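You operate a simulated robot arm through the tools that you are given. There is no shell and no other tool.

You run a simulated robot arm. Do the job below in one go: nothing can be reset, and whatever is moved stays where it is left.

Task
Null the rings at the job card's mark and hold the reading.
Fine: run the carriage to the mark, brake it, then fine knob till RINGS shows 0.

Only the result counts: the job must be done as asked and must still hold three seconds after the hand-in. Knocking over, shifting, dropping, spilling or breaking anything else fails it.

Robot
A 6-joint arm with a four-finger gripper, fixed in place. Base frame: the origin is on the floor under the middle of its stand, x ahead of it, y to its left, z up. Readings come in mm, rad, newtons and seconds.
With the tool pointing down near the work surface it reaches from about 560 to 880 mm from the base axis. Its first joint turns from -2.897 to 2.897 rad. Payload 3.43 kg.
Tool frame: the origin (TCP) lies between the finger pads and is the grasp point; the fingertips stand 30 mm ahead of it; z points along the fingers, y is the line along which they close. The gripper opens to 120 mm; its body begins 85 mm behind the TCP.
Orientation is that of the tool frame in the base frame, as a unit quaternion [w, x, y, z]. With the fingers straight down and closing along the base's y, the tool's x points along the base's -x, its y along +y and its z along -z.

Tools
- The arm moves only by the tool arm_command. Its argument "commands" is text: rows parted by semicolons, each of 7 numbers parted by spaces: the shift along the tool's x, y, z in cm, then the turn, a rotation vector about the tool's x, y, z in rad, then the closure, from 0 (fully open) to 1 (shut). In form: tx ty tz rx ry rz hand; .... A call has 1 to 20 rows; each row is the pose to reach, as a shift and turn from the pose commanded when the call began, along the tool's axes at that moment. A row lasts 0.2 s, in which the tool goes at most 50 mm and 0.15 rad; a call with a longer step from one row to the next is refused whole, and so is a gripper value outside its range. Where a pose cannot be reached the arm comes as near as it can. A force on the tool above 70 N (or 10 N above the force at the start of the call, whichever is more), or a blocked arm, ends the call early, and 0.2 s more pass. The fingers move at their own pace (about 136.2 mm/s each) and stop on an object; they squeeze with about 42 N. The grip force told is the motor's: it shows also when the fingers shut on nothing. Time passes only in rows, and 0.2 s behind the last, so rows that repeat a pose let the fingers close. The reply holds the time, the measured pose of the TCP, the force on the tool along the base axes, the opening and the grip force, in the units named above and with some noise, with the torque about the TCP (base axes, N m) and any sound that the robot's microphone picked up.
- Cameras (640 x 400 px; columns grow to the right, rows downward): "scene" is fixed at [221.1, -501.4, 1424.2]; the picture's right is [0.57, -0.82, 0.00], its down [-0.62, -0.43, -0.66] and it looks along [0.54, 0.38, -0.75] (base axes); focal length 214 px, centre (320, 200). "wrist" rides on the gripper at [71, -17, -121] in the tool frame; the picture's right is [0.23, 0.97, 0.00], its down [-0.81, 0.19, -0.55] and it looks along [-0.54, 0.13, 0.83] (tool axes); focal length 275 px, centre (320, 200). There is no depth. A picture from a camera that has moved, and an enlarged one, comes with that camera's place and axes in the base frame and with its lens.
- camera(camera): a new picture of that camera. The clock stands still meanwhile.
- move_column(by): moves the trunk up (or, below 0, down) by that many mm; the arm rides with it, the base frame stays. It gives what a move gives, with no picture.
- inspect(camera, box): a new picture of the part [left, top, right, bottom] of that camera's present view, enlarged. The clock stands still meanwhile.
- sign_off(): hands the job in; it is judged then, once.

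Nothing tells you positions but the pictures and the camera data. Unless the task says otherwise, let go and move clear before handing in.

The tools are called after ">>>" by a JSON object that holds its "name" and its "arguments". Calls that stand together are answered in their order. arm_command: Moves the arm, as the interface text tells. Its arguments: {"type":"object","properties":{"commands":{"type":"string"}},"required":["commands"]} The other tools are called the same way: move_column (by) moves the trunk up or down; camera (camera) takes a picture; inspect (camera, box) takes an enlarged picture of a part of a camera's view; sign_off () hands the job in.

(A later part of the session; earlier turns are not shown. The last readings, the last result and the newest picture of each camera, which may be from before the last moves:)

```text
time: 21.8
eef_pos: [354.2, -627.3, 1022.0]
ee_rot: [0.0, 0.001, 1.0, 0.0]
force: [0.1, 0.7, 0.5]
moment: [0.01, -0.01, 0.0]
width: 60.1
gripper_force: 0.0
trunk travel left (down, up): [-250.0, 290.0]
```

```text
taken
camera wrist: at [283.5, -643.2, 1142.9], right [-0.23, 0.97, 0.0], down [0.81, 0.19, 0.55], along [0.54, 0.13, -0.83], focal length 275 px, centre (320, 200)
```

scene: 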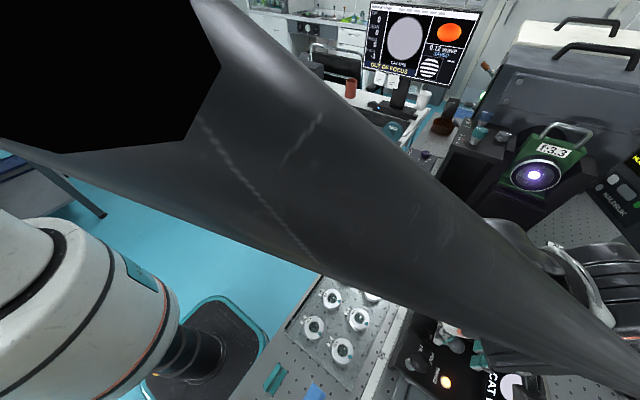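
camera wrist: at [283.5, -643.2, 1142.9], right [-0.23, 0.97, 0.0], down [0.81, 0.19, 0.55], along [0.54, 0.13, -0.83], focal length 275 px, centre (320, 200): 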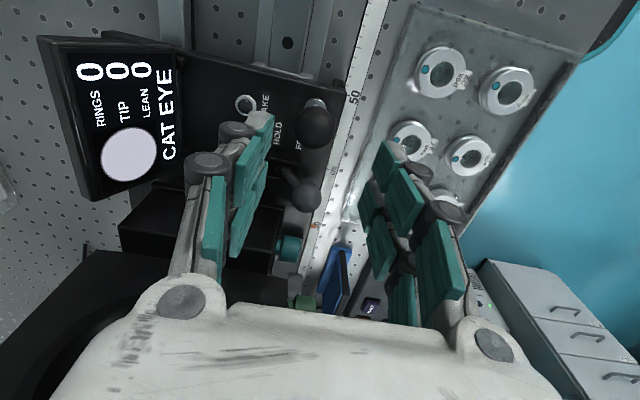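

The push ball lies right below the gripper. I descend around it with the fingers open, then close on it.

>>> {"name": "arm_command", "arguments": {"commands": "-0.1 0 4 0 0 0 0.5; -0.1 0 8 0 0 0 0.5; -0.1 0 10 0 0 0 0.5; -0.1 0 10 0 0 0 0.5"}}

>>> {"name": "camera", "arguments": {"camera": "wrist"}}

```text
time: 22.8
eef_pos: [356.9, -631.6, 923.1]
ee_rot: [0.0, 0.0, 1.0, 0.0]
force: [-0.2, -0.8, 0.5]
moment: [-0.01, -0.01, 0.02]
width: 60.0
gripper_force: 0.0
trunk travel left (down, up): [-250.0, 290.0]
```

```text
taken
camera wrist: at [285.9, -645.7, 1043.1], right [-0.23, 0.97, 0.0], down [0.81, 0.19, 0.55], along [0.54, 0.13, -0.83], focal length 275 px, centre (320, 200)
```

wrist: 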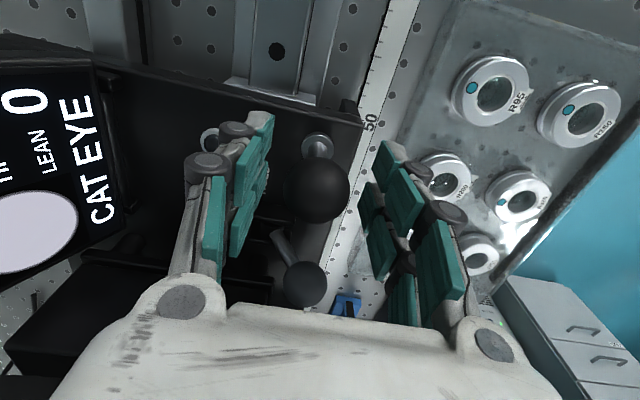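

The ball is centred between the pads. I close on it.

>>> {"name": "arm_command", "arguments": {"commands": "0 0 0 0 0 0 0.7; 0 0 0 0 0 0 0.8; 0 0 0 0 0 0 1; 0 0 0 0 0 0 1"}}

>>> {"name": "camera", "arguments": {"camera": "wrist"}}

```text
time: 23.8
eef_pos: [356.2, -631.6, 922.5]
ee_rot: [0.0, 0.001, 1.0, -0.001]
force: [5.2, -22.9, 12.0]
moment: [-0.27, -0.23, -0.04]
width: 30.7
gripper_force: 44.7
trunk travel left (down, up): [-250.0, 290.0]
```

```text
taken
camera wrist: at [285.6, -647.3, 1043.2], right [-0.23, 0.97, 0.0], down [0.81, 0.19, 0.55], along [0.54, 0.13, -0.83], focal length 275 px, centre (320, 200)
```

wrist: 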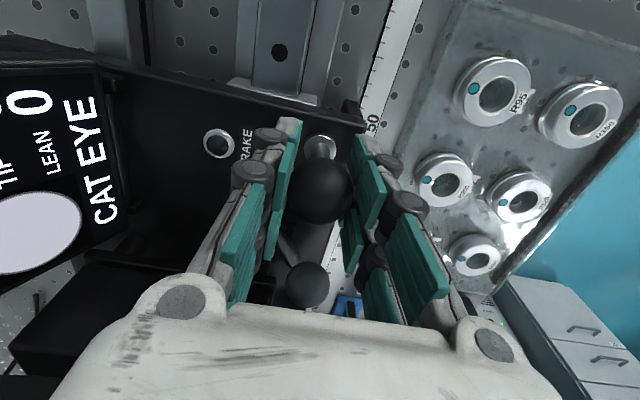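

The ball is gripped (width 30.7 mm). I relieve the small side force and draw the carriage 20 mm toward -x as a trial.

>>> {"name": "arm_command", "arguments": {"commands": "0 -0.15 0 0 0 0 1; 0.4 -0.15 0 0 0 0 1; 1 -0.15 0 0 0 0 1; 1.6 -0.15 0 0 0 0 1; 2 -0.15 0 0 0 0 1; 2 -0.15 0 0 0 0 1"}}

>>> {"name": "camera", "arguments": {"camera": "wrist"}}

```text
time: 25.2
eef_pos: [336.8, -632.5, 922.8]
ee_rot: [-0.001, -0.001, 1.0, 0.001]
force: [1.4, -4.3, -6.0]
moment: [0.04, -0.48, 0.31]
width: 30.6
gripper_force: 44.7
trunk travel left (down, up): [-250.0, 290.0]
```

```text
taken
camera wrist: at [265.2, -647.7, 1043.2], right [-0.23, 0.97, 0.0], down [0.81, 0.19, 0.55], along [0.54, 0.13, -0.83], focal length 275 px, centre (320, 200)
```

wrist: 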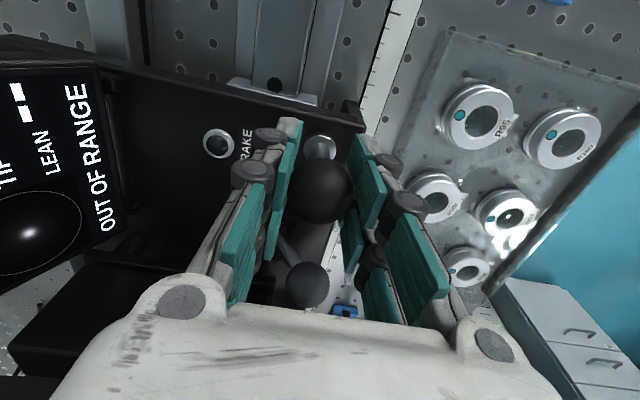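

The carriage follows with little force, and its screen now reads OUT OF RANGE. I continue by 130 mm more, then check the pointer.

>>> {"name": "arm_command", "arguments": {"commands": "0.5 0 0 0 0 0 1; 1.2 0 0 0 0 0 1; 2.2 0 0 0 0 0 1; 3.2 0 0 0 0 0 1; 4.2 0 0 0 0 0 1; 5.2 0 0 0 0 0 1; 6.2 0 0 0 0 0 1; 7.2 0 0 0 0 0 1; 8.2 0 0 0 0 0 1; 9.2 0 0 0 0 0 1; 10.2 0 0 0 0 0 1; 11.2 0 0 0 0 0 1; 12 0 0 0 0 0 1; 12.6 0 0 0 0 0 1; 13 0 0 0 0 0 1; 13 0 0 0 0 0 1"}}

>>> {"name": "camera", "arguments": {"camera": "wrist"}}

>>> {"name": "camera", "arguments": {"camera": "scene"}}

```text
time: 28.6
eef_pos: [207.6, -631.7, 922.3]
ee_rot: [-0.001, 0.0, 1.0, 0.001]
force: [1.8, 6.6, -35.7]
moment: [0.05, -0.15, -0.1]
width: 30.6
gripper_force: 44.9
trunk travel left (down, up): [-250.0, 290.0]
```

```text
taken
camera wrist: at [137.1, -647.7, 1043.3], right [-0.23, 0.97, 0.0], down [0.81, 0.19, 0.55], along [0.54, 0.13, -0.83], focal length 275 px, centre (320, 200)
```

wrist: 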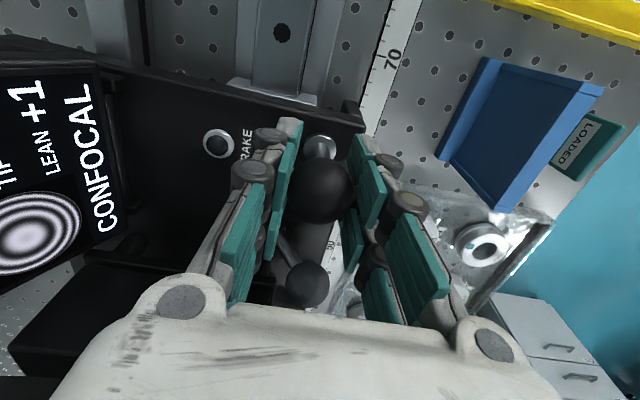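

```text
taken
```

scene: 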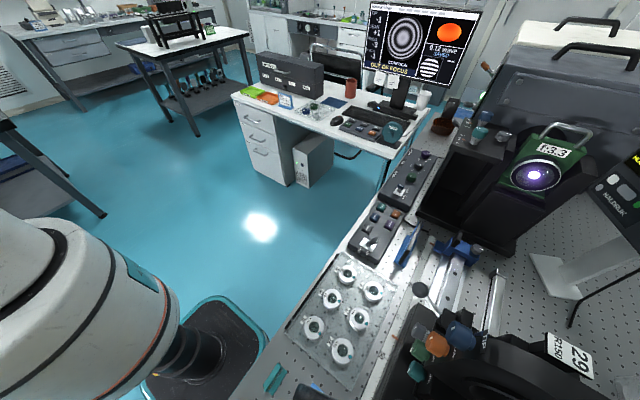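

The screen now reads CONFOCAL with rings visible. I read the monitor and the DRO, and see where the pointer is.

>>> {"name": "inspect", "arguments": {"camera": "scene", "box": [360, 0, 490, 90]}}

>>> {"name": "inspect", "arguments": {"camera": "wrist", "box": [0, 40, 140, 300]}}

>>> {"name": "inspect", "arguments": {"camera": "scene", "box": [360, 310, 480, 400]}}

>>> {"name": "inspect", "arguments": {"camera": "scene", "box": [570, 120, 640, 200]}}

>>> {"name": "inspect", "arguments": {"camera": "wrist", "box": [310, 200, 370, 320]}}

```text
4.44 times, centred on (425, 45) of scene
camera zoom: at [221.1, -501.4, 1424.2], right [0.57, -0.82, 0.0], down [-0.62, -0.43, -0.66], along [0.54, 0.38, -0.75], focal length 953 px, centre (-147, 889)
```

zoom: 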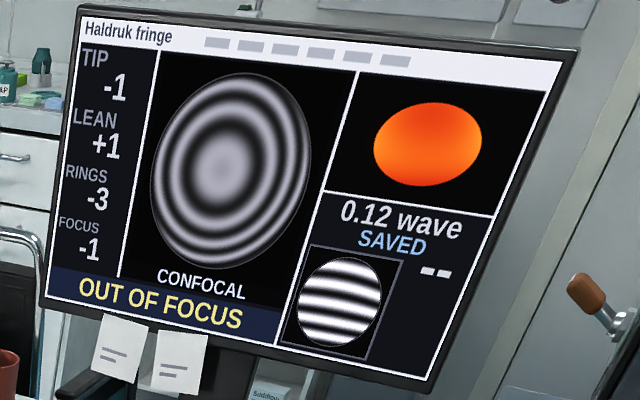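

```text
1.54 times, centred on (70, 170) of wrist
camera zoom: at [137.1, -647.7, 1043.3], right [-0.23, 0.97, 0.0], down [0.81, 0.19, 0.55], along [0.54, 0.13, -0.83], focal length 424 px, centre (705, 246)
```

zoom: 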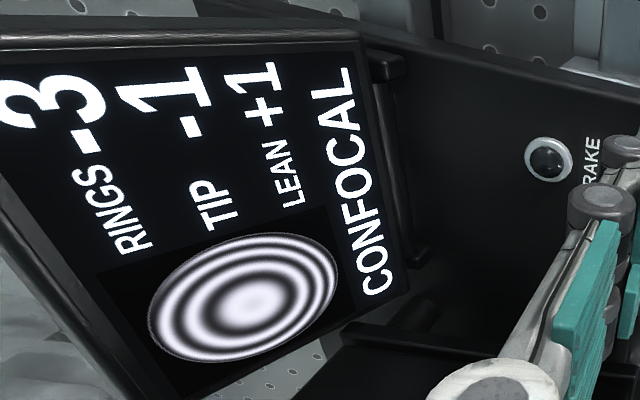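

```text
4.44 times, centred on (420, 355) of scene
camera zoom: at [221.1, -501.4, 1424.2], right [0.57, -0.82, 0.0], down [-0.62, -0.43, -0.66], along [0.54, 0.38, -0.75], focal length 953 px, centre (-124, -489)
```

zoom: 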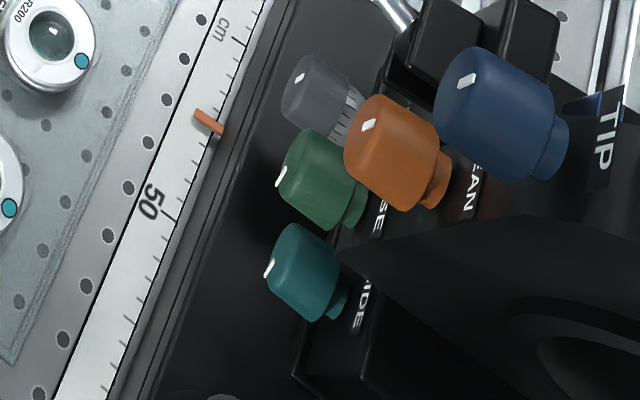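

```text
5.00 times, centred on (605, 160) of scene
camera zoom: at [221.1, -501.4, 1424.2], right [0.57, -0.82, 0.0], down [-0.62, -0.43, -0.66], along [0.54, 0.38, -0.75], focal length 1072 px, centre (-1105, 400)
```

zoom: 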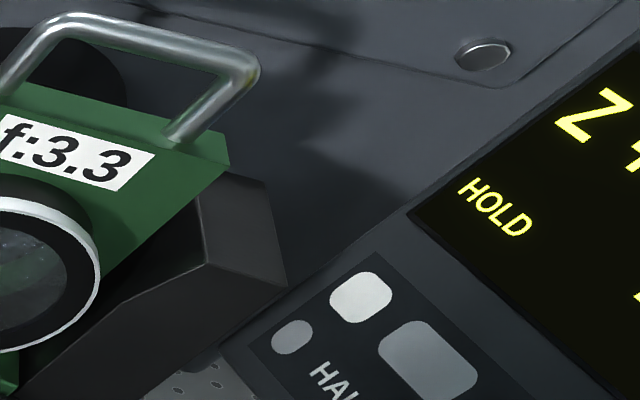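

```text
3.33 times, centred on (340, 260) of wrist
camera zoom: at [137.1, -647.7, 1043.3], right [-0.23, 0.97, 0.0], down [0.81, 0.19, 0.55], along [0.54, 0.13, -0.83], focal length 918 px, centre (253, 0)
```

zoom: 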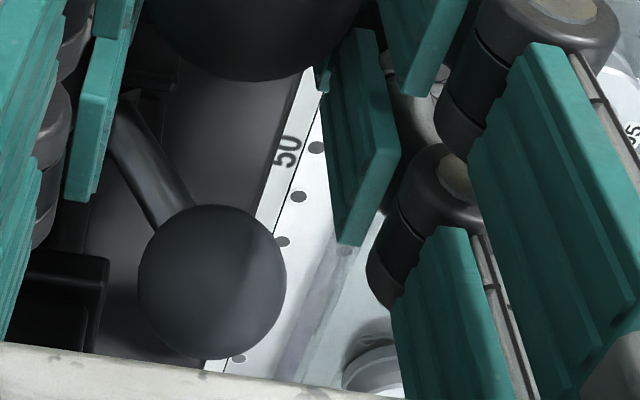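

At about 45 cm the screen shows RINGS -3. I draw it the last 10 mm to the 46 cm mark, relieving the vertical load, then read the pointer closely.

>>> {"name": "arm_command", "arguments": {"commands": "0.3 0 0.1 0 0 0 1; 0.6 0 0.2 0 0 0 1; 0.9 0 0.2 0 0 0 1; 1 0 0.2 0 0 0 1; 1 0 0.2 0 0 0 1"}}

>>> {"name": "inspect", "arguments": {"camera": "scene", "box": [380, 320, 440, 370]}}

>>> {"name": "inspect", "arguments": {"camera": "scene", "box": [360, 0, 490, 90]}}

```text
time: 29.8
eef_pos: [196.1, -632.0, 922.7]
ee_rot: [-0.001, 0.001, 1.0, -0.001]
force: [4.3, -8.6, 10.0]
moment: [0.0, 0.36, 0.16]
width: 30.9
gripper_force: 44.7
trunk travel left (down, up): [-250.0, 290.0]
```

```text
8.00 times, centred on (410, 345) of scene
camera zoom: at [221.1, -501.4, 1424.2], right [0.57, -0.82, 0.0], down [-0.62, -0.43, -0.66], along [0.54, 0.38, -0.75], focal length 1716 px, centre (-400, -960)
```

zoom: 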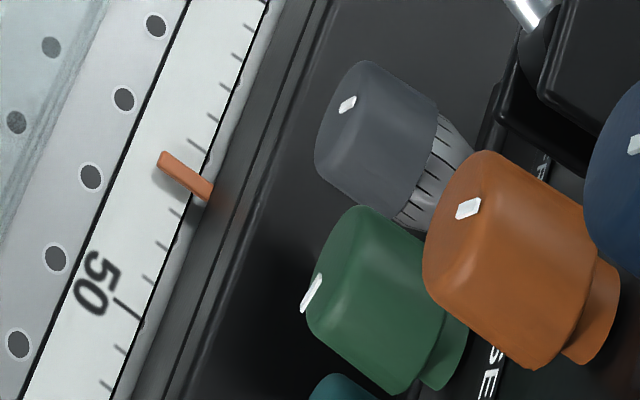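

```text
4.44 times, centred on (425, 45) of scene
camera zoom: at [221.1, -501.4, 1424.2], right [0.57, -0.82, 0.0], down [-0.62, -0.43, -0.66], along [0.54, 0.38, -0.75], focal length 953 px, centre (-147, 889)
```

zoom: 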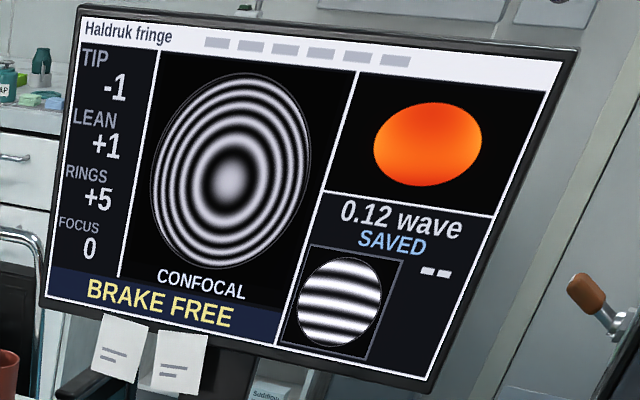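

RINGS +5, FOCUS 0 and "BRAKE FREE" show near 46 cm. I zoom tightly on the pointer to read its position.

>>> {"name": "inspect", "arguments": {"camera": "scene", "box": [388, 325, 418, 375]}}

>>> {"name": "inspect", "arguments": {"camera": "scene", "box": [398, 328, 414, 348]}}

```text
8.00 times, centred on (403, 350) of scene
camera zoom: at [221.1, -501.4, 1424.2], right [0.57, -0.82, 0.0], down [-0.62, -0.43, -0.66], along [0.54, 0.38, -0.75], focal length 1716 px, centre (-344, -1000)
```

zoom: 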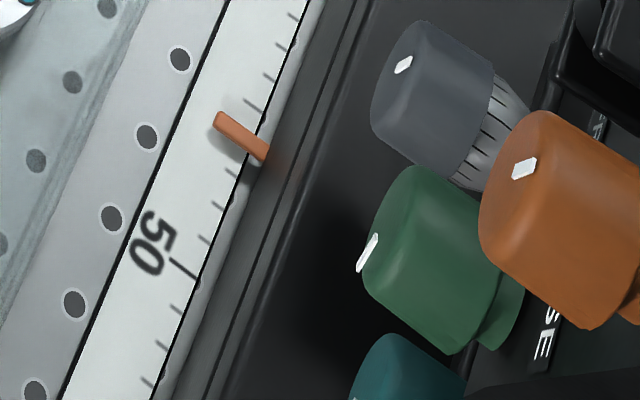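

```text
16.00 times, centred on (406, 338) of scene
camera zoom: at [221.1, -501.4, 1424.2], right [0.57, -0.82, 0.0], down [-0.62, -0.43, -0.66], along [0.54, 0.38, -0.75], focal length 3432 px, centre (-1056, -2008)
```

zoom: 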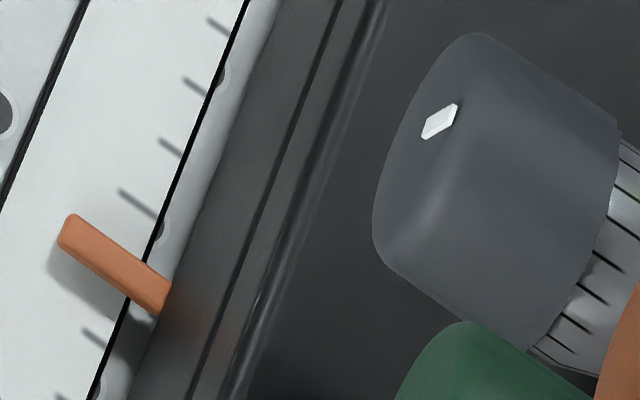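

The pointer lies on the 46 tick. I now release the ball carefully and lift clear, then check that nothing shifted.

>>> {"name": "arm_command", "arguments": {"commands": "0 0 0 0 0 0 0.74; 0 0 0 0 0 0 0.7; 0 0 0 0 0 0 0.6; 0 0 0 0 0 0 0.5; 0 0 -3 0 0 0 0.5; 0 0 -7 0 0 0 0.5; 0 0 -10 0 0 0 0.5; 0 0 -10 0 0 0 0.5"}}

>>> {"name": "camera", "arguments": {"camera": "wrist"}}

>>> {"name": "inspect", "arguments": {"camera": "scene", "box": [398, 328, 414, 348]}}

>>> {"name": "inspect", "arguments": {"camera": "scene", "box": [360, 0, 490, 90]}}

```text
time: 31.6
eef_pos: [193.8, -631.0, 1021.2]
ee_rot: [0.0, 0.0, 1.0, 0.0]
force: [1.0, -0.3, -0.3]
moment: [0.0, -0.01, 0.0]
width: 59.9
gripper_force: 0.0
trunk travel left (down, up): [-250.0, 290.0]
```

```text
taken
camera wrist: at [124.3, -645.7, 1142.6], right [-0.23, 0.97, 0.0], down [0.81, 0.19, 0.55], along [0.54, 0.13, -0.83], focal length 275 px, centre (320, 200)
```

wrist: 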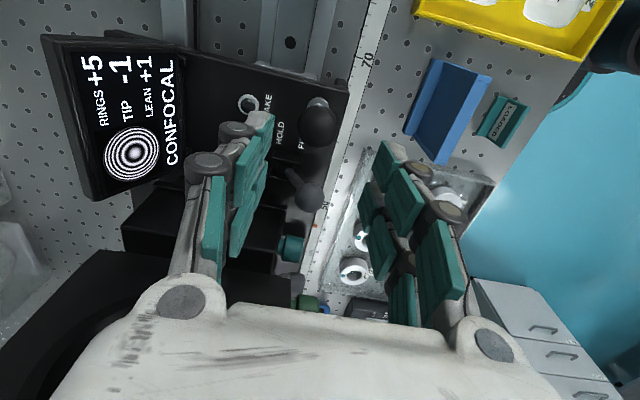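

```text
16.00 times, centred on (406, 338) of scene
camera zoom: at [221.1, -501.4, 1424.2], right [0.57, -0.82, 0.0], down [-0.62, -0.43, -0.66], along [0.54, 0.38, -0.75], focal length 3432 px, centre (-1056, -2008)
```

zoom: 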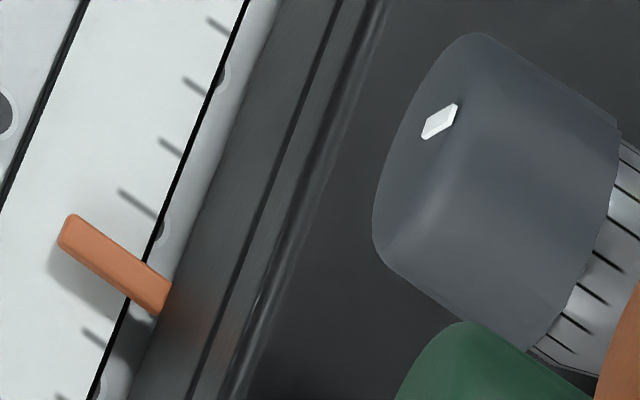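

```text
4.44 times, centred on (425, 45) of scene
camera zoom: at [221.1, -501.4, 1424.2], right [0.57, -0.82, 0.0], down [-0.62, -0.43, -0.66], along [0.54, 0.38, -0.75], focal length 953 px, centre (-147, 889)
```

zoom: 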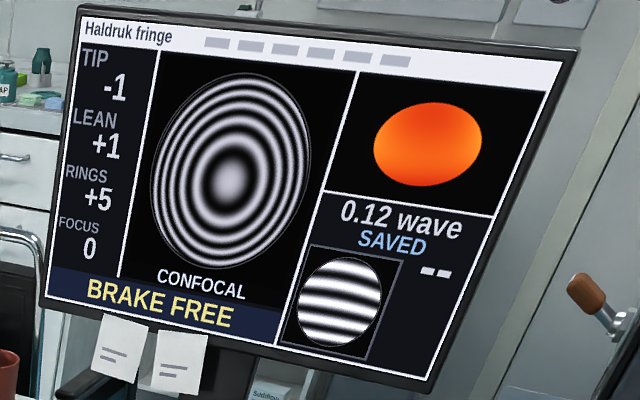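

The carriage stayed at the mark. I move over the brake lever ball (now at about [264, -623, 928]) with a 50 mm cage and descend.

>>> {"name": "arm_command", "arguments": {"commands": "-3 0.3 0 0 0 0 0.55; -6.2 0.6 0 0 0 0 0.583; -6.2 0.6 3 0 0 0 0.583; -6.2 0.6 6 0 0 0 0.583; -6.2 0.6 8.8 0 0 0 0.583; -6.2 0.6 8.8 0 0 0 0.583"}}

>>> {"name": "camera", "arguments": {"camera": "wrist"}}

```text
time: 33.0
eef_pos: [259.3, -624.5, 933.8]
ee_rot: [0.0, 0.0, 1.0, 0.0]
force: [-0.5, -0.3, 0.3]
moment: [-0.03, 0.01, -0.03]
width: 50.0
gripper_force: 0.0
trunk travel left (down, up): [-250.0, 290.0]
```

```text
taken
camera wrist: at [188.0, -640.5, 1053.7], right [-0.23, 0.97, 0.0], down [0.81, 0.19, 0.55], along [0.54, 0.13, -0.83], focal length 275 px, centre (320, 200)
```

wrist: 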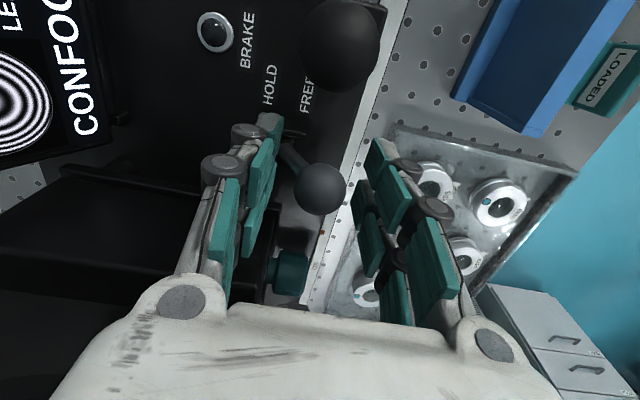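

The ball is caged in its FREE position. I push it 47 mm toward -y (HOLD).

>>> {"name": "arm_command", "arguments": {"commands": "0 -0.7 0 0 0 0 0.583; 0 -1.4 0 0 0 0 0.583; 0 -2.1 0 0 0 0 0.583; 0 -2.8 0 0 0 0 0.583; 0 -3.5 0 0 0 0 0.583; 0 -4.2 0 0 0 0 0.583; 0 -4.6 0 0 0 0 0.583"}}

>>> {"name": "camera", "arguments": {"camera": "wrist"}}

>>> {"name": "inspect", "arguments": {"camera": "scene", "box": [360, 0, 490, 90]}}

```text
time: 34.6
eef_pos: [258.1, -671.4, 934.2]
ee_rot: [0.0, 0.0, 1.0, 0.0]
force: [-0.2, 0.1, -0.3]
moment: [-0.02, 0.02, 0.01]
width: 50.2
gripper_force: 0.1
trunk travel left (down, up): [-250.0, 290.0]
```

```text
taken
camera wrist: at [187.6, -686.6, 1054.9], right [-0.23, 0.97, 0.0], down [0.81, 0.19, 0.55], along [0.54, 0.13, -0.83], focal length 275 px, centre (320, 200)
```

wrist: 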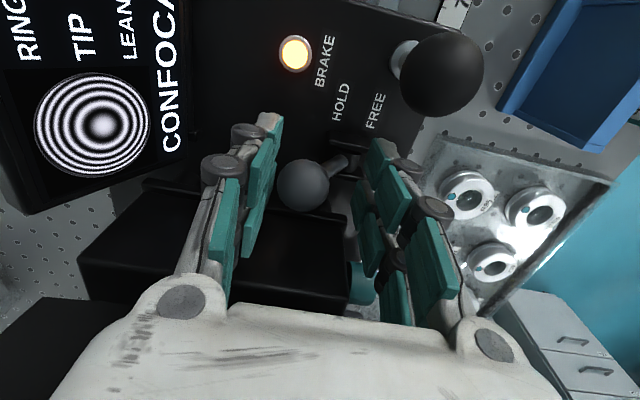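

```text
4.44 times, centred on (425, 45) of scene
camera zoom: at [221.1, -501.4, 1424.2], right [0.57, -0.82, 0.0], down [-0.62, -0.43, -0.66], along [0.54, 0.38, -0.75], focal length 953 px, centre (-147, 889)
```

zoom: 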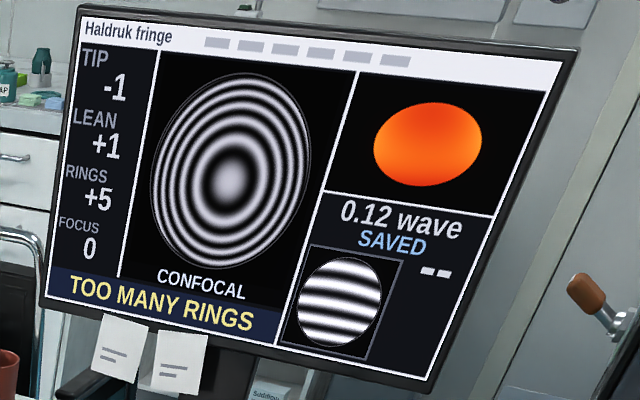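

The brake lamp is lit again and the monitor now says TOO MANY RINGS (RINGS +5). I lift out and back off toward the robot side to re-orient the tool for the fine knob.

>>> {"name": "arm_command", "arguments": {"commands": "0 0 -2 0 0 0 0.5; 0 0 -6 0 0 0 0.5; 0 0 -10 0 0 0 0.5; 0 0 -14 0 0 0 0.5; 0 4 -16 0 0 0 0.5; 0 8 -18 0 0 0 0.5; -3 11 -20 0 0 0 0.5; -6 14 -20 0 0 0 0.5; -9 17 -20 0 0 0 0.5; -12 20 -20 0 0 0 0.5; -13 22 -20 0 0 0 0.5"}}

>>> {"name": "arm_command", "arguments": {"commands": "0 0 0 0 0 -0.15 0.5; 0 0 0 0 0 -0.3 0.5; 0 0 0 0 0 -0.45 0.5; 0 0 0 0 0 -0.6 0.5; 0 0 0 0 0 -0.75 0.5; 0 0 0 0 0 -0.9 0.5; 0 0 0 0 0 -1.05 0.5; 0 0 0 0 0 -1.2 0.5; 0 0 0 0 0 -1.35 0.5; 0 0 0 0 0 -1.5 0.5; 0 0 0 0 0 -1.5708 0.5"}}

>>> {"name": "arm_command", "arguments": {"commands": "0 0 0 0 0.15 0 0.5; 0 0 0 0 0.3 0 0.5; 0 0 0 0 0.45 0 0.5; 0 0 0 0 0.6 0 0.5; 0 0 0 0 0.75 0 0.5; 0 0 0 0 0.9 0 0.5; 0 0 0 0 1.05 0 0.5; 0 0 0 0 1.2 0 0.5"}}

>>> {"name": "camera", "arguments": {"camera": "wrist"}}

>>> {"name": "camera", "arguments": {"camera": "scene"}}

```text
time: 37.0
eef_pos: [389.6, -452.1, 1135.2]
ee_rot: [0.0, 0.001, 1.0, 0.0]
force: [-0.5, -0.8, 0.3]
moment: [-0.02, 0.01, 0.01]
width: 59.9
gripper_force: 0.1
trunk travel left (down, up): [-250.0, 290.0]
```

```text
time: 39.4
eef_pos: [388.1, -451.1, 1133.4]
ee_rot: [0.0, 0.708, -0.706, 0.0]
force: [-0.1, 0.3, 0.0]
moment: [-0.01, 0.0, 0.01]
width: 60.0
gripper_force: 0.1
trunk travel left (down, up): [-250.0, 290.0]
```

```text
time: 41.2
eef_pos: [393.2, -453.4, 1140.4]
ee_rot: [-0.4, -0.583, 0.584, -0.399]
force: [0.0, -0.2, 0.5]
moment: [0.01, 0.0, 0.03]
width: 60.2
gripper_force: 0.0
out of reach, approached as far as the arm can: row 8
trunk travel left (down, up): [-250.0, 290.0]
```

```text
taken
camera wrist: at [410.6, -365.5, 1250.5], right [-0.97, -0.08, 0.22], down [-0.19, 0.81, -0.56], along [-0.13, -0.58, -0.8], focal length 275 px, centre (320, 200)
```

wrist: 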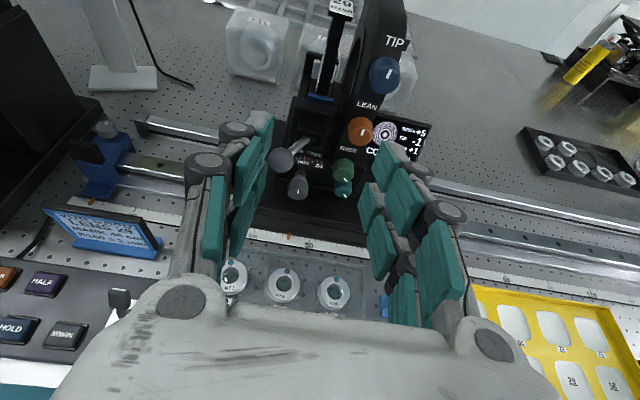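

```text
taken
```

scene: 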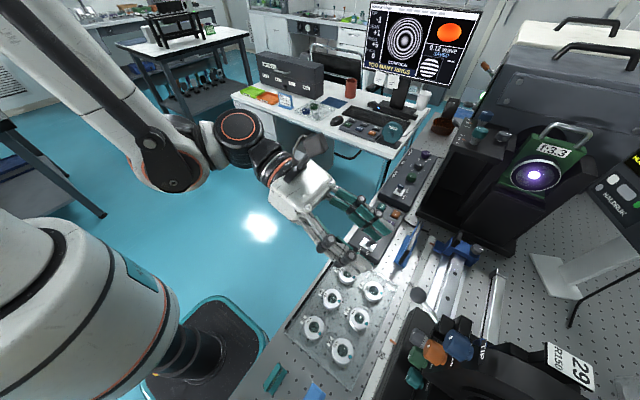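

The arm is near its limit here, but the view is good. I zoom into the fine knob, its scale and the lock lever.

>>> {"name": "inspect", "arguments": {"camera": "wrist", "box": [260, 100, 380, 220]}}

>>> {"name": "inspect", "arguments": {"camera": "wrist", "box": [275, 130, 335, 200]}}

>>> {"name": "inspect", "arguments": {"camera": "wrist", "box": [270, 0, 430, 130]}}

>>> {"name": "inspect", "arguments": {"camera": "scene", "box": [380, 270, 480, 370]}}

>>> {"name": "inspect", "arguments": {"camera": "scene", "box": [590, 120, 640, 200]}}

```text
3.33 times, centred on (320, 160) of wrist
camera zoom: at [410.6, -365.5, 1250.5], right [-0.97, -0.08, 0.22], down [-0.19, 0.81, -0.56], along [-0.13, -0.58, -0.8], focal length 918 px, centre (320, 333)
```

zoom: 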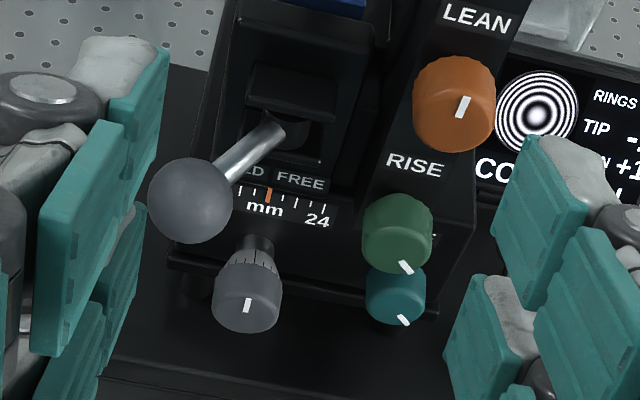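

```text
5.71 times, centred on (305, 165) of wrist
camera zoom: at [410.6, -365.5, 1250.5], right [-0.97, -0.08, 0.22], down [-0.19, 0.81, -0.56], along [-0.13, -0.58, -0.8], focal length 1573 px, centre (406, 400)
```

zoom: 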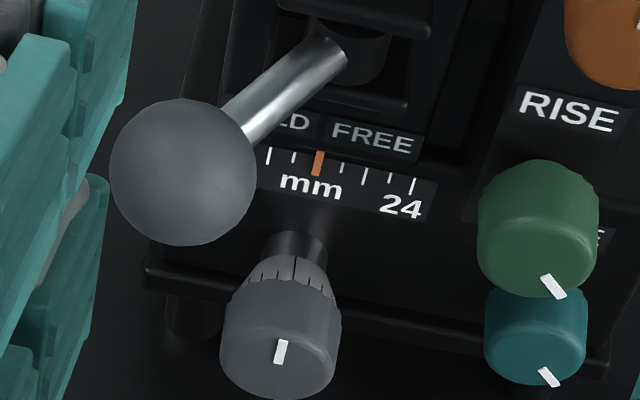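

```text
3.08 times, centred on (350, 65) of wrist
camera zoom: at [410.6, -365.5, 1250.5], right [-0.97, -0.08, 0.22], down [-0.19, 0.81, -0.56], along [-0.13, -0.58, -0.8], focal length 847 px, centre (228, 615)
```

zoom: 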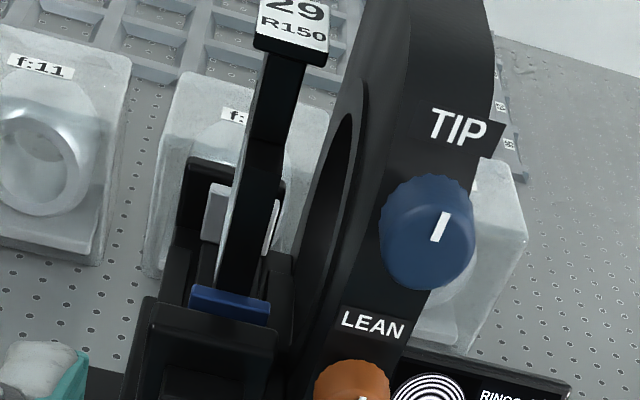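

```text
4.00 times, centred on (430, 320) of scene
camera zoom: at [221.1, -501.4, 1424.2], right [0.57, -0.82, 0.0], down [-0.62, -0.43, -0.66], along [0.54, 0.38, -0.75], focal length 858 px, centre (-120, -280)
```

zoom: 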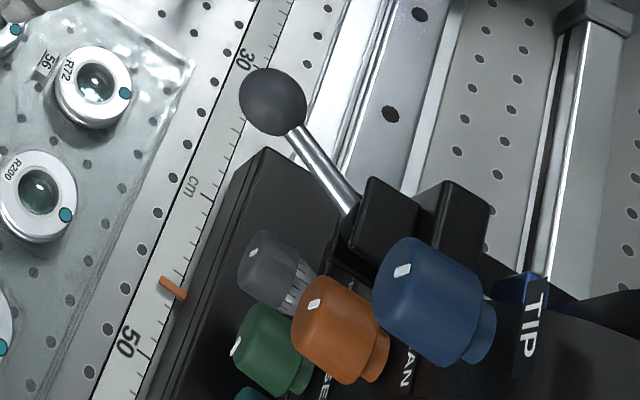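

```text
5.00 times, centred on (615, 160) of scene
camera zoom: at [221.1, -501.4, 1424.2], right [0.57, -0.82, 0.0], down [-0.62, -0.43, -0.66], along [0.54, 0.38, -0.75], focal length 1072 px, centre (-1155, 400)
```

zoom: 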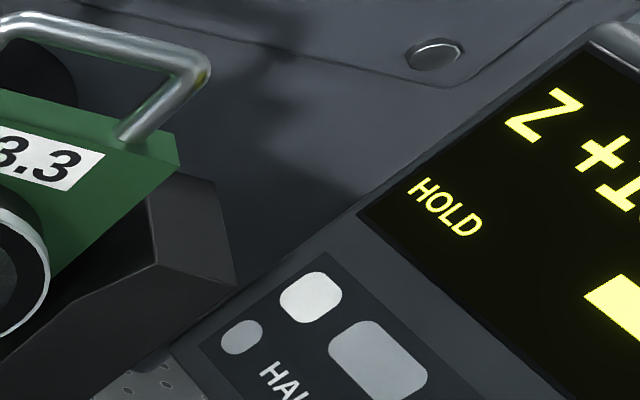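

The DRO is live (Z now about +160) and its "HOLD ■■" means nothing is held yet, so at the end I must press the HOLD button. The lever above the scale clamps the lens plate, so I leave it alone; next I bring the tool level in front of the fine knob at about [393, -610, 930].

>>> {"name": "arm_command", "arguments": {"commands": "-3 0 1.5 0 0 0 0.5; -6 0 3 0 0 0 0.5; -9 0 4.5 0 0 0 0.5; -12 0 6 0 0 0 0.5"}}

>>> {"name": "camera", "arguments": {"camera": "scene"}}

>>> {"name": "camera", "arguments": {"camera": "wrist"}}

```text
time: 42.2
eef_pos: [454.0, -500.7, 1071.3]
ee_rot: [0.399, 0.584, -0.584, 0.398]
force: [0.1, 0.0, -0.2]
moment: [0.03, -0.02, 0.04]
width: 59.9
gripper_force: 0.1
out of reach, approached as far as the arm can: row 1, 2, 3, 4
trunk travel left (down, up): [-250.0, 290.0]
```

```text
taken
```

scene: 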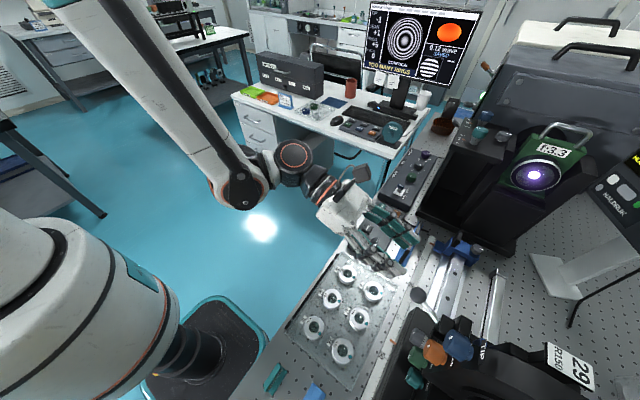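

```text
taken
camera wrist: at [470.6, -412.4, 1182.1], right [-0.97, -0.08, 0.22], down [-0.19, 0.81, -0.55], along [-0.13, -0.58, -0.8], focal length 275 px, centre (320, 200)
```

wrist: 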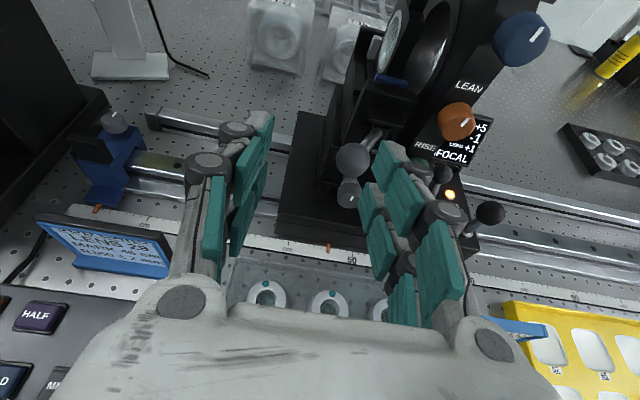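

The level tool brings the wrist too close to the base column at this trunk height. I raise the trunk so the shoulder-to-wrist distance grows, then try again.

>>> {"name": "move_column", "arguments": {"by": 200}}

>>> {"name": "camera", "arguments": {"camera": "scene"}}

```text
time: 44.4
eef_pos: [452.5, -499.9, 1273.6]
ee_rot: [0.399, 0.584, -0.584, 0.398]
force: [-1.0, -0.9, -0.4]
moment: [0.05, 0.0, 0.0]
width: 59.9
gripper_force: 0.0
trunk travel left (down, up): [-450.0, 90.0]
```

```text
taken
```

scene: 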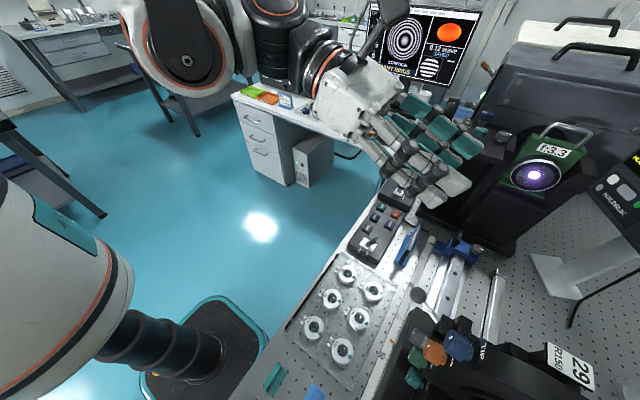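

The trunk is up by 200 mm. I bring the tool down and back to x ≈ 393 in front of the carriage.

>>> {"name": "arm_command", "arguments": {"commands": "-3.5 1 1.2 0 0 0 0.5; -7 2 2.4 0 0 0 0.5; -10.5 3 3.6 0 0 0 0.5; -14 4 4.7 0 0 0 0.5; -17.5 5 5.9 0 0 0 0.5; -21 5.9 7.1 0 0 0 0.5"}}

>>> {"name": "camera", "arguments": {"camera": "scene"}}

```text
time: 45.8
eef_pos: [516.6, -568.5, 1085.1]
ee_rot: [-0.401, -0.583, 0.586, -0.396]
force: [0.8, -0.3, -0.7]
moment: [-0.06, 0.02, -0.03]
width: 60.2
gripper_force: 0.0
out of reach, approached as far as the arm can: row 1, 2, 3, 4, 5, 6
trunk travel left (down, up): [-450.0, 90.0]
```

```text
taken
```

scene: 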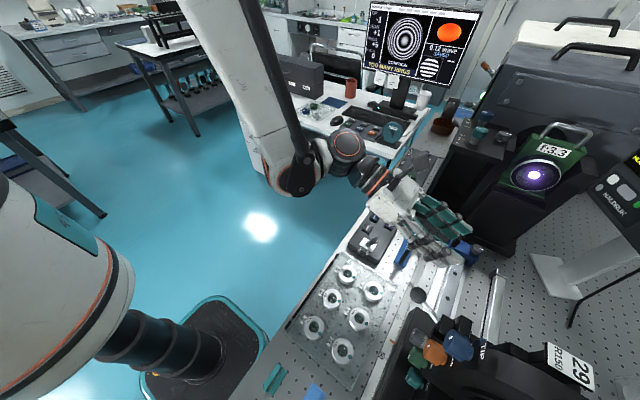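

Raising made it worse, since the low position needs a sharper wrist bend. So I back up and then lower the trunk instead.

>>> {"name": "arm_command", "arguments": {"commands": "3 0 -2.5 0 0 0 0.5; 6 0 -5 0 0 0 0.5; 9 0 -7.5 0 0 0 0.5; 12 0 -10 0 0 0 0.5; 15 0 -12.5 0 0 0 0.5; 18 0 -15 0 0 0 0.5; 21 0 -17.5 0 0 0 0.5; 24.3 0 -20.2 0 0 0 0.5; 24.3 0 -20.2 0 0 0 0.5"}}

>>> {"name": "camera", "arguments": {"camera": "scene"}}

```text
time: 47.8
eef_pos: [513.3, -470.2, 1384.9]
ee_rot: [-0.4, -0.584, 0.585, -0.397]
force: [-0.2, -0.2, 0.4]
moment: [0.0, 0.01, -0.02]
width: 60.2
gripper_force: 0.0
trunk travel left (down, up): [-450.0, 90.0]
```

```text
taken
```

scene: 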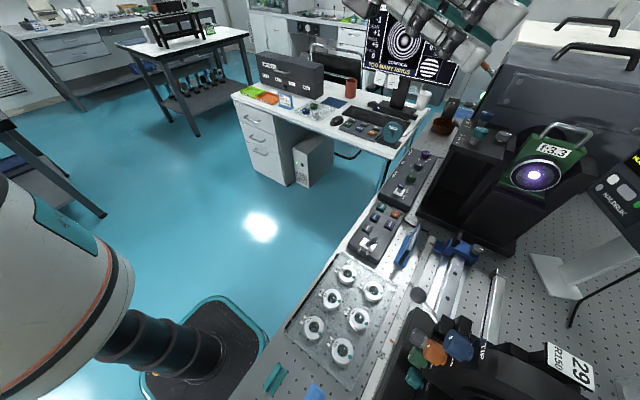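

The pose is reachable again here. I move back toward x ≈ 420, y ≈ -420 and then lower the trunk in steps.

>>> {"name": "arm_command", "arguments": {"commands": "-0.4 2.5 -1.2 0 0 0 0.5; -0.9 5 -2.4 0 0 0 0.5; -1.4 7.5 -3.6 0 0 0 0.5; -1.8 9.3 -4.7 0 0 0 0.5; -1.8 9.3 -4.7 0 0 0 0.5"}}

>>> {"name": "move_column", "arguments": {"by": -250}}

>>> {"name": "camera", "arguments": {"camera": "scene"}}

```text
time: 49.0
eef_pos: [421.8, -418.9, 1385.2]
ee_rot: [-0.4, -0.584, 0.585, -0.397]
force: [-0.1, 0.4, -0.8]
moment: [-0.03, 0.01, -0.03]
width: 60.1
gripper_force: 0.0
trunk travel left (down, up): [-450.0, 90.0]
```

```text
time: 51.5
eef_pos: [420.6, -419.4, 1134.9]
ee_rot: [-0.4, -0.583, 0.585, -0.397]
force: [-0.3, -0.3, -0.3]
moment: [0.0, -0.03, -0.01]
width: 59.9
gripper_force: 0.0
trunk travel left (down, up): [-200.0, 340.0]
```

```text
taken
```

scene: 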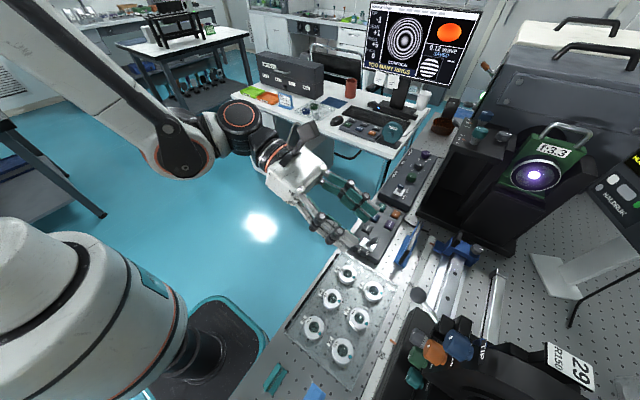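

All clear below. I lower the trunk 150 mm more.

>>> {"name": "move_column", "arguments": {"by": -150}}

>>> {"name": "camera", "arguments": {"camera": "scene"}}

>>> {"name": "camera", "arguments": {"camera": "wrist"}}

```text
time: 53.3
eef_pos: [421.7, -418.5, 984.2]
ee_rot: [-0.4, -0.583, 0.584, -0.398]
force: [0.1, 0.2, -0.8]
moment: [-0.01, 0.0, 0.03]
width: 60.2
gripper_force: 0.1
trunk travel left (down, up): [-50.0, 490.0]
```

```text
taken
```

scene: 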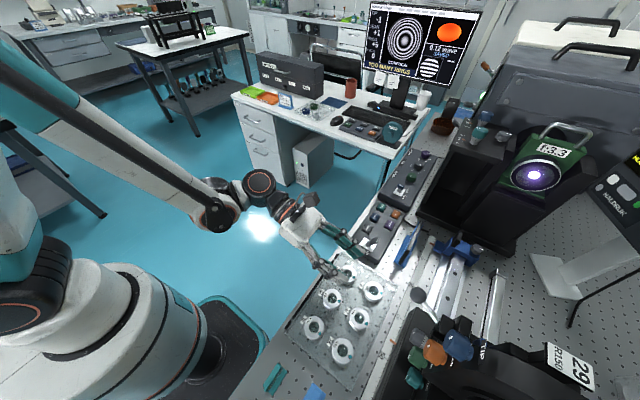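

```text
taken
camera wrist: at [438.1, -331.9, 1095.2], right [-0.97, -0.08, 0.22], down [-0.19, 0.81, -0.55], along [-0.13, -0.58, -0.8], focal length 275 px, centre (320, 200)
```

wrist: 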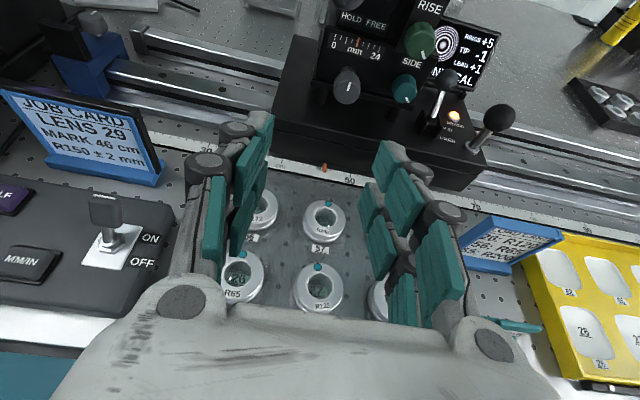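

This view puts the knob near [394, -610, 931]. I level the tool and advance to about [394, -500, 960].

>>> {"name": "arm_command", "arguments": {"commands": "0.1 0.7 2 0 0.13 0 0.5; 0.3 1.4 4 0 0.25 0 0.5; 0.5 2.1 6.2 0 0.371 0 0.5; 0.7 2.8 8.4 0 0.371 0 0.5; 0.7 2.8 8.4 0 0.371 0 0.5"}}

>>> {"name": "camera", "arguments": {"camera": "wrist"}}

>>> {"name": "camera", "arguments": {"camera": "scene"}}

```text
time: 54.5
eef_pos: [414.1, -516.5, 990.9]
ee_rot: [-0.501, -0.5, 0.501, -0.498]
force: [0.7, 0.3, 0.2]
moment: [0.05, 0.03, -0.03]
width: 60.0
gripper_force: 0.0
out of reach, approached as far as the arm can: row 2, 3, 4, 5
trunk travel left (down, up): [-50.0, 490.0]
```

```text
taken
camera wrist: at [433.3, -395.0, 1062.7], right [-0.97, 0.0, 0.23], down [-0.19, 0.56, -0.81], along [-0.13, -0.83, -0.54], focal length 275 px, centre (320, 200)
```

wrist: 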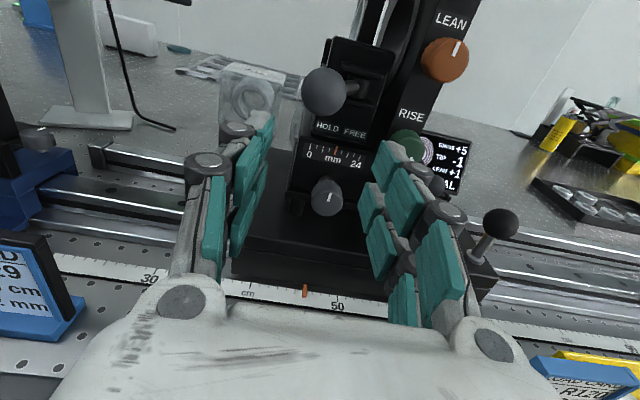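

```text
taken
```

scene: 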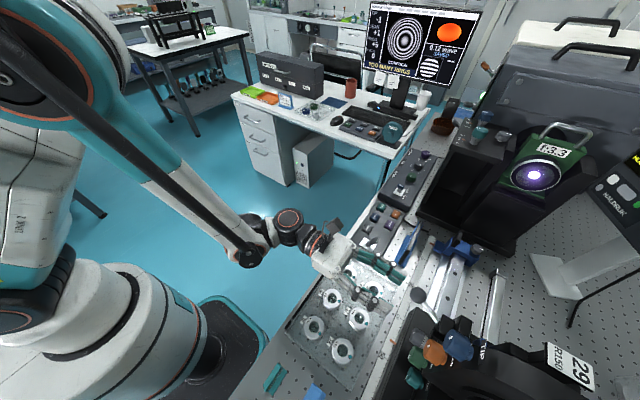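

The tool is now level. I use the last 50 mm of trunk travel downward, which brings the tool to knob height.

>>> {"name": "move_column", "arguments": {"by": -50}}

>>> {"name": "camera", "arguments": {"camera": "wrist"}}

```text
time: 55.4
eef_pos: [416.0, -515.8, 940.6]
ee_rot: [-0.501, -0.5, 0.502, -0.498]
force: [0.1, 0.6, -0.9]
moment: [0.06, 0.02, 0.03]
width: 60.1
gripper_force: 0.0
trunk travel left (down, up): [0.0, 540.0]
```

```text
taken
camera wrist: at [433.3, -394.7, 1013.0], right [-0.97, 0.0, 0.23], down [-0.19, 0.56, -0.81], along [-0.13, -0.83, -0.54], focal length 275 px, centre (320, 200)
```

wrist: 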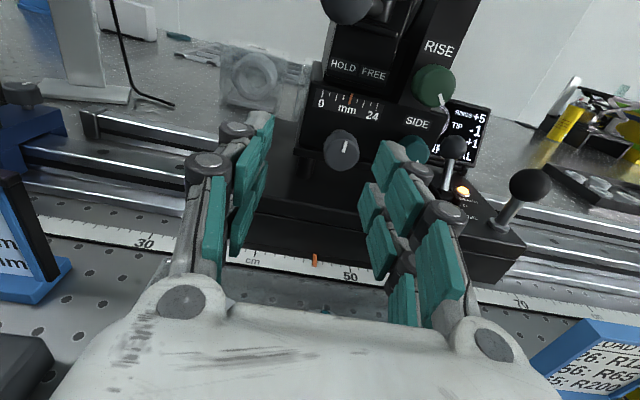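

The knob is right ahead. I zoom in to measure it.

>>> {"name": "inspect", "arguments": {"camera": "wrist", "box": [300, 80, 440, 200]}}

>>> {"name": "inspect", "arguments": {"camera": "wrist", "box": [310, 85, 390, 175]}}

>>> {"name": "inspect", "arguments": {"camera": "scene", "box": [590, 100, 640, 200]}}

```text
3.33 times, centred on (370, 140) of wrist
camera zoom: at [433.3, -394.7, 1013.0], right [-0.97, 0.0, 0.23], down [-0.19, 0.56, -0.81], along [-0.13, -0.83, -0.54], focal length 918 px, centre (153, 400)
```

zoom: 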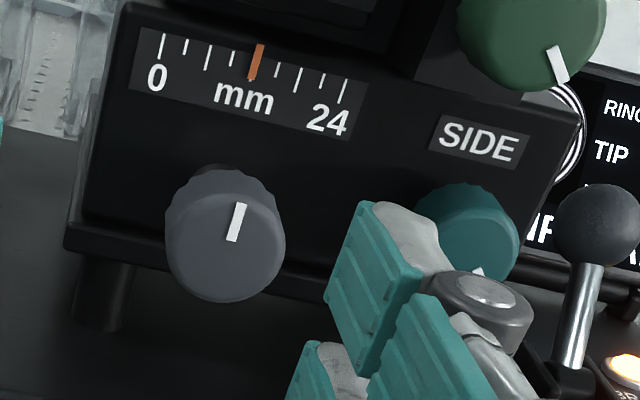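

```text
4.44 times, centred on (350, 130) of wrist
camera zoom: at [433.3, -394.7, 1013.0], right [-0.97, 0.0, 0.23], down [-0.19, 0.56, -0.81], along [-0.13, -0.83, -0.54], focal length 1224 px, centre (187, 511)
```

zoom: 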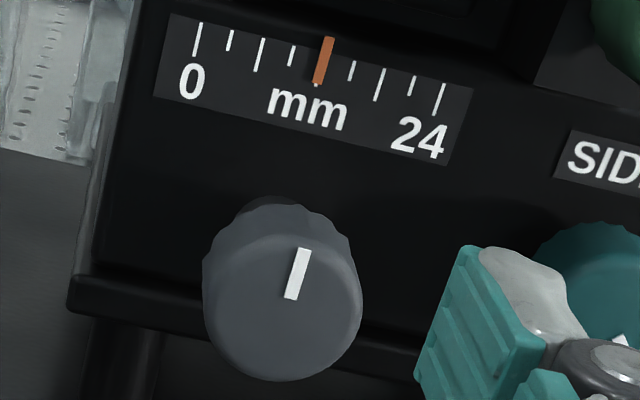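

```text
4.00 times, centred on (615, 150) of scene
camera zoom: at [221.1, -501.4, 1424.2], right [0.57, -0.82, 0.0], down [-0.62, -0.43, -0.66], along [0.54, 0.38, -0.75], focal length 858 px, centre (-860, 400)
```

zoom: 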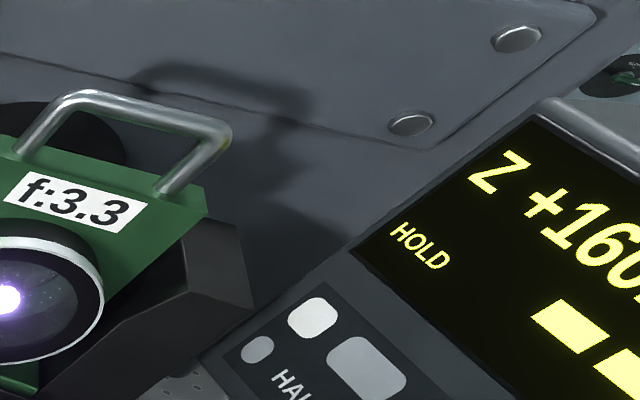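

DRO reads Z +160; the fine scale is 0–24 mm, 3 mm per tick, at 12. The knob's front face is near [393, -607, 925] with diameter ~30 mm; I line up with its axis at y = -560.

>>> {"name": "arm_command", "arguments": {"commands": "-0.6 0.8 1.5 0 0 0 0.5; -1.2 1.6 3 0 0 0 0.5; -1.6 2.15 4.4 0 0 0 0.5; -1.6 2.15 4.4 0 0 0 0.5"}}

>>> {"name": "camera", "arguments": {"camera": "wrist"}}

>>> {"name": "camera", "arguments": {"camera": "scene"}}

```text
time: 56.4
eef_pos: [396.0, -562.4, 927.2]
ee_rot: [-0.5, -0.501, 0.502, -0.497]
force: [0.4, 1.1, 0.0]
moment: [0.01, 0.02, 0.0]
width: 60.1
gripper_force: 0.1
out of reach, approached as far as the arm can: row 2, 3, 4
trunk travel left (down, up): [0.0, 540.0]
```

```text
taken
camera wrist: at [414.7, -440.9, 999.0], right [-0.97, 0.0, 0.23], down [-0.19, 0.56, -0.81], along [-0.13, -0.83, -0.54], focal length 275 px, centre (320, 200)
```

wrist: 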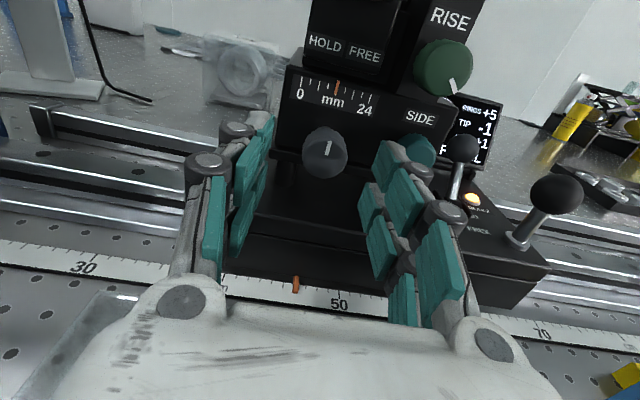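

```text
taken
```

scene: 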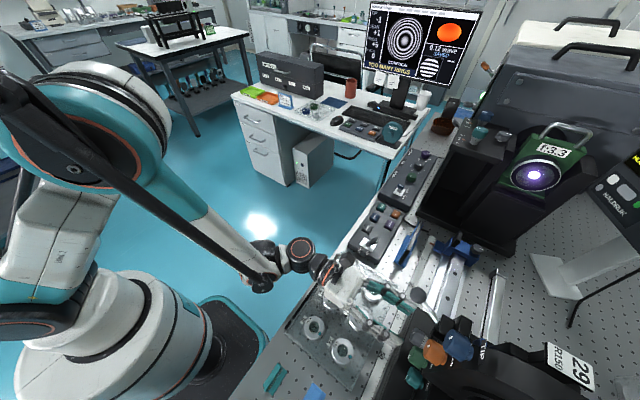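

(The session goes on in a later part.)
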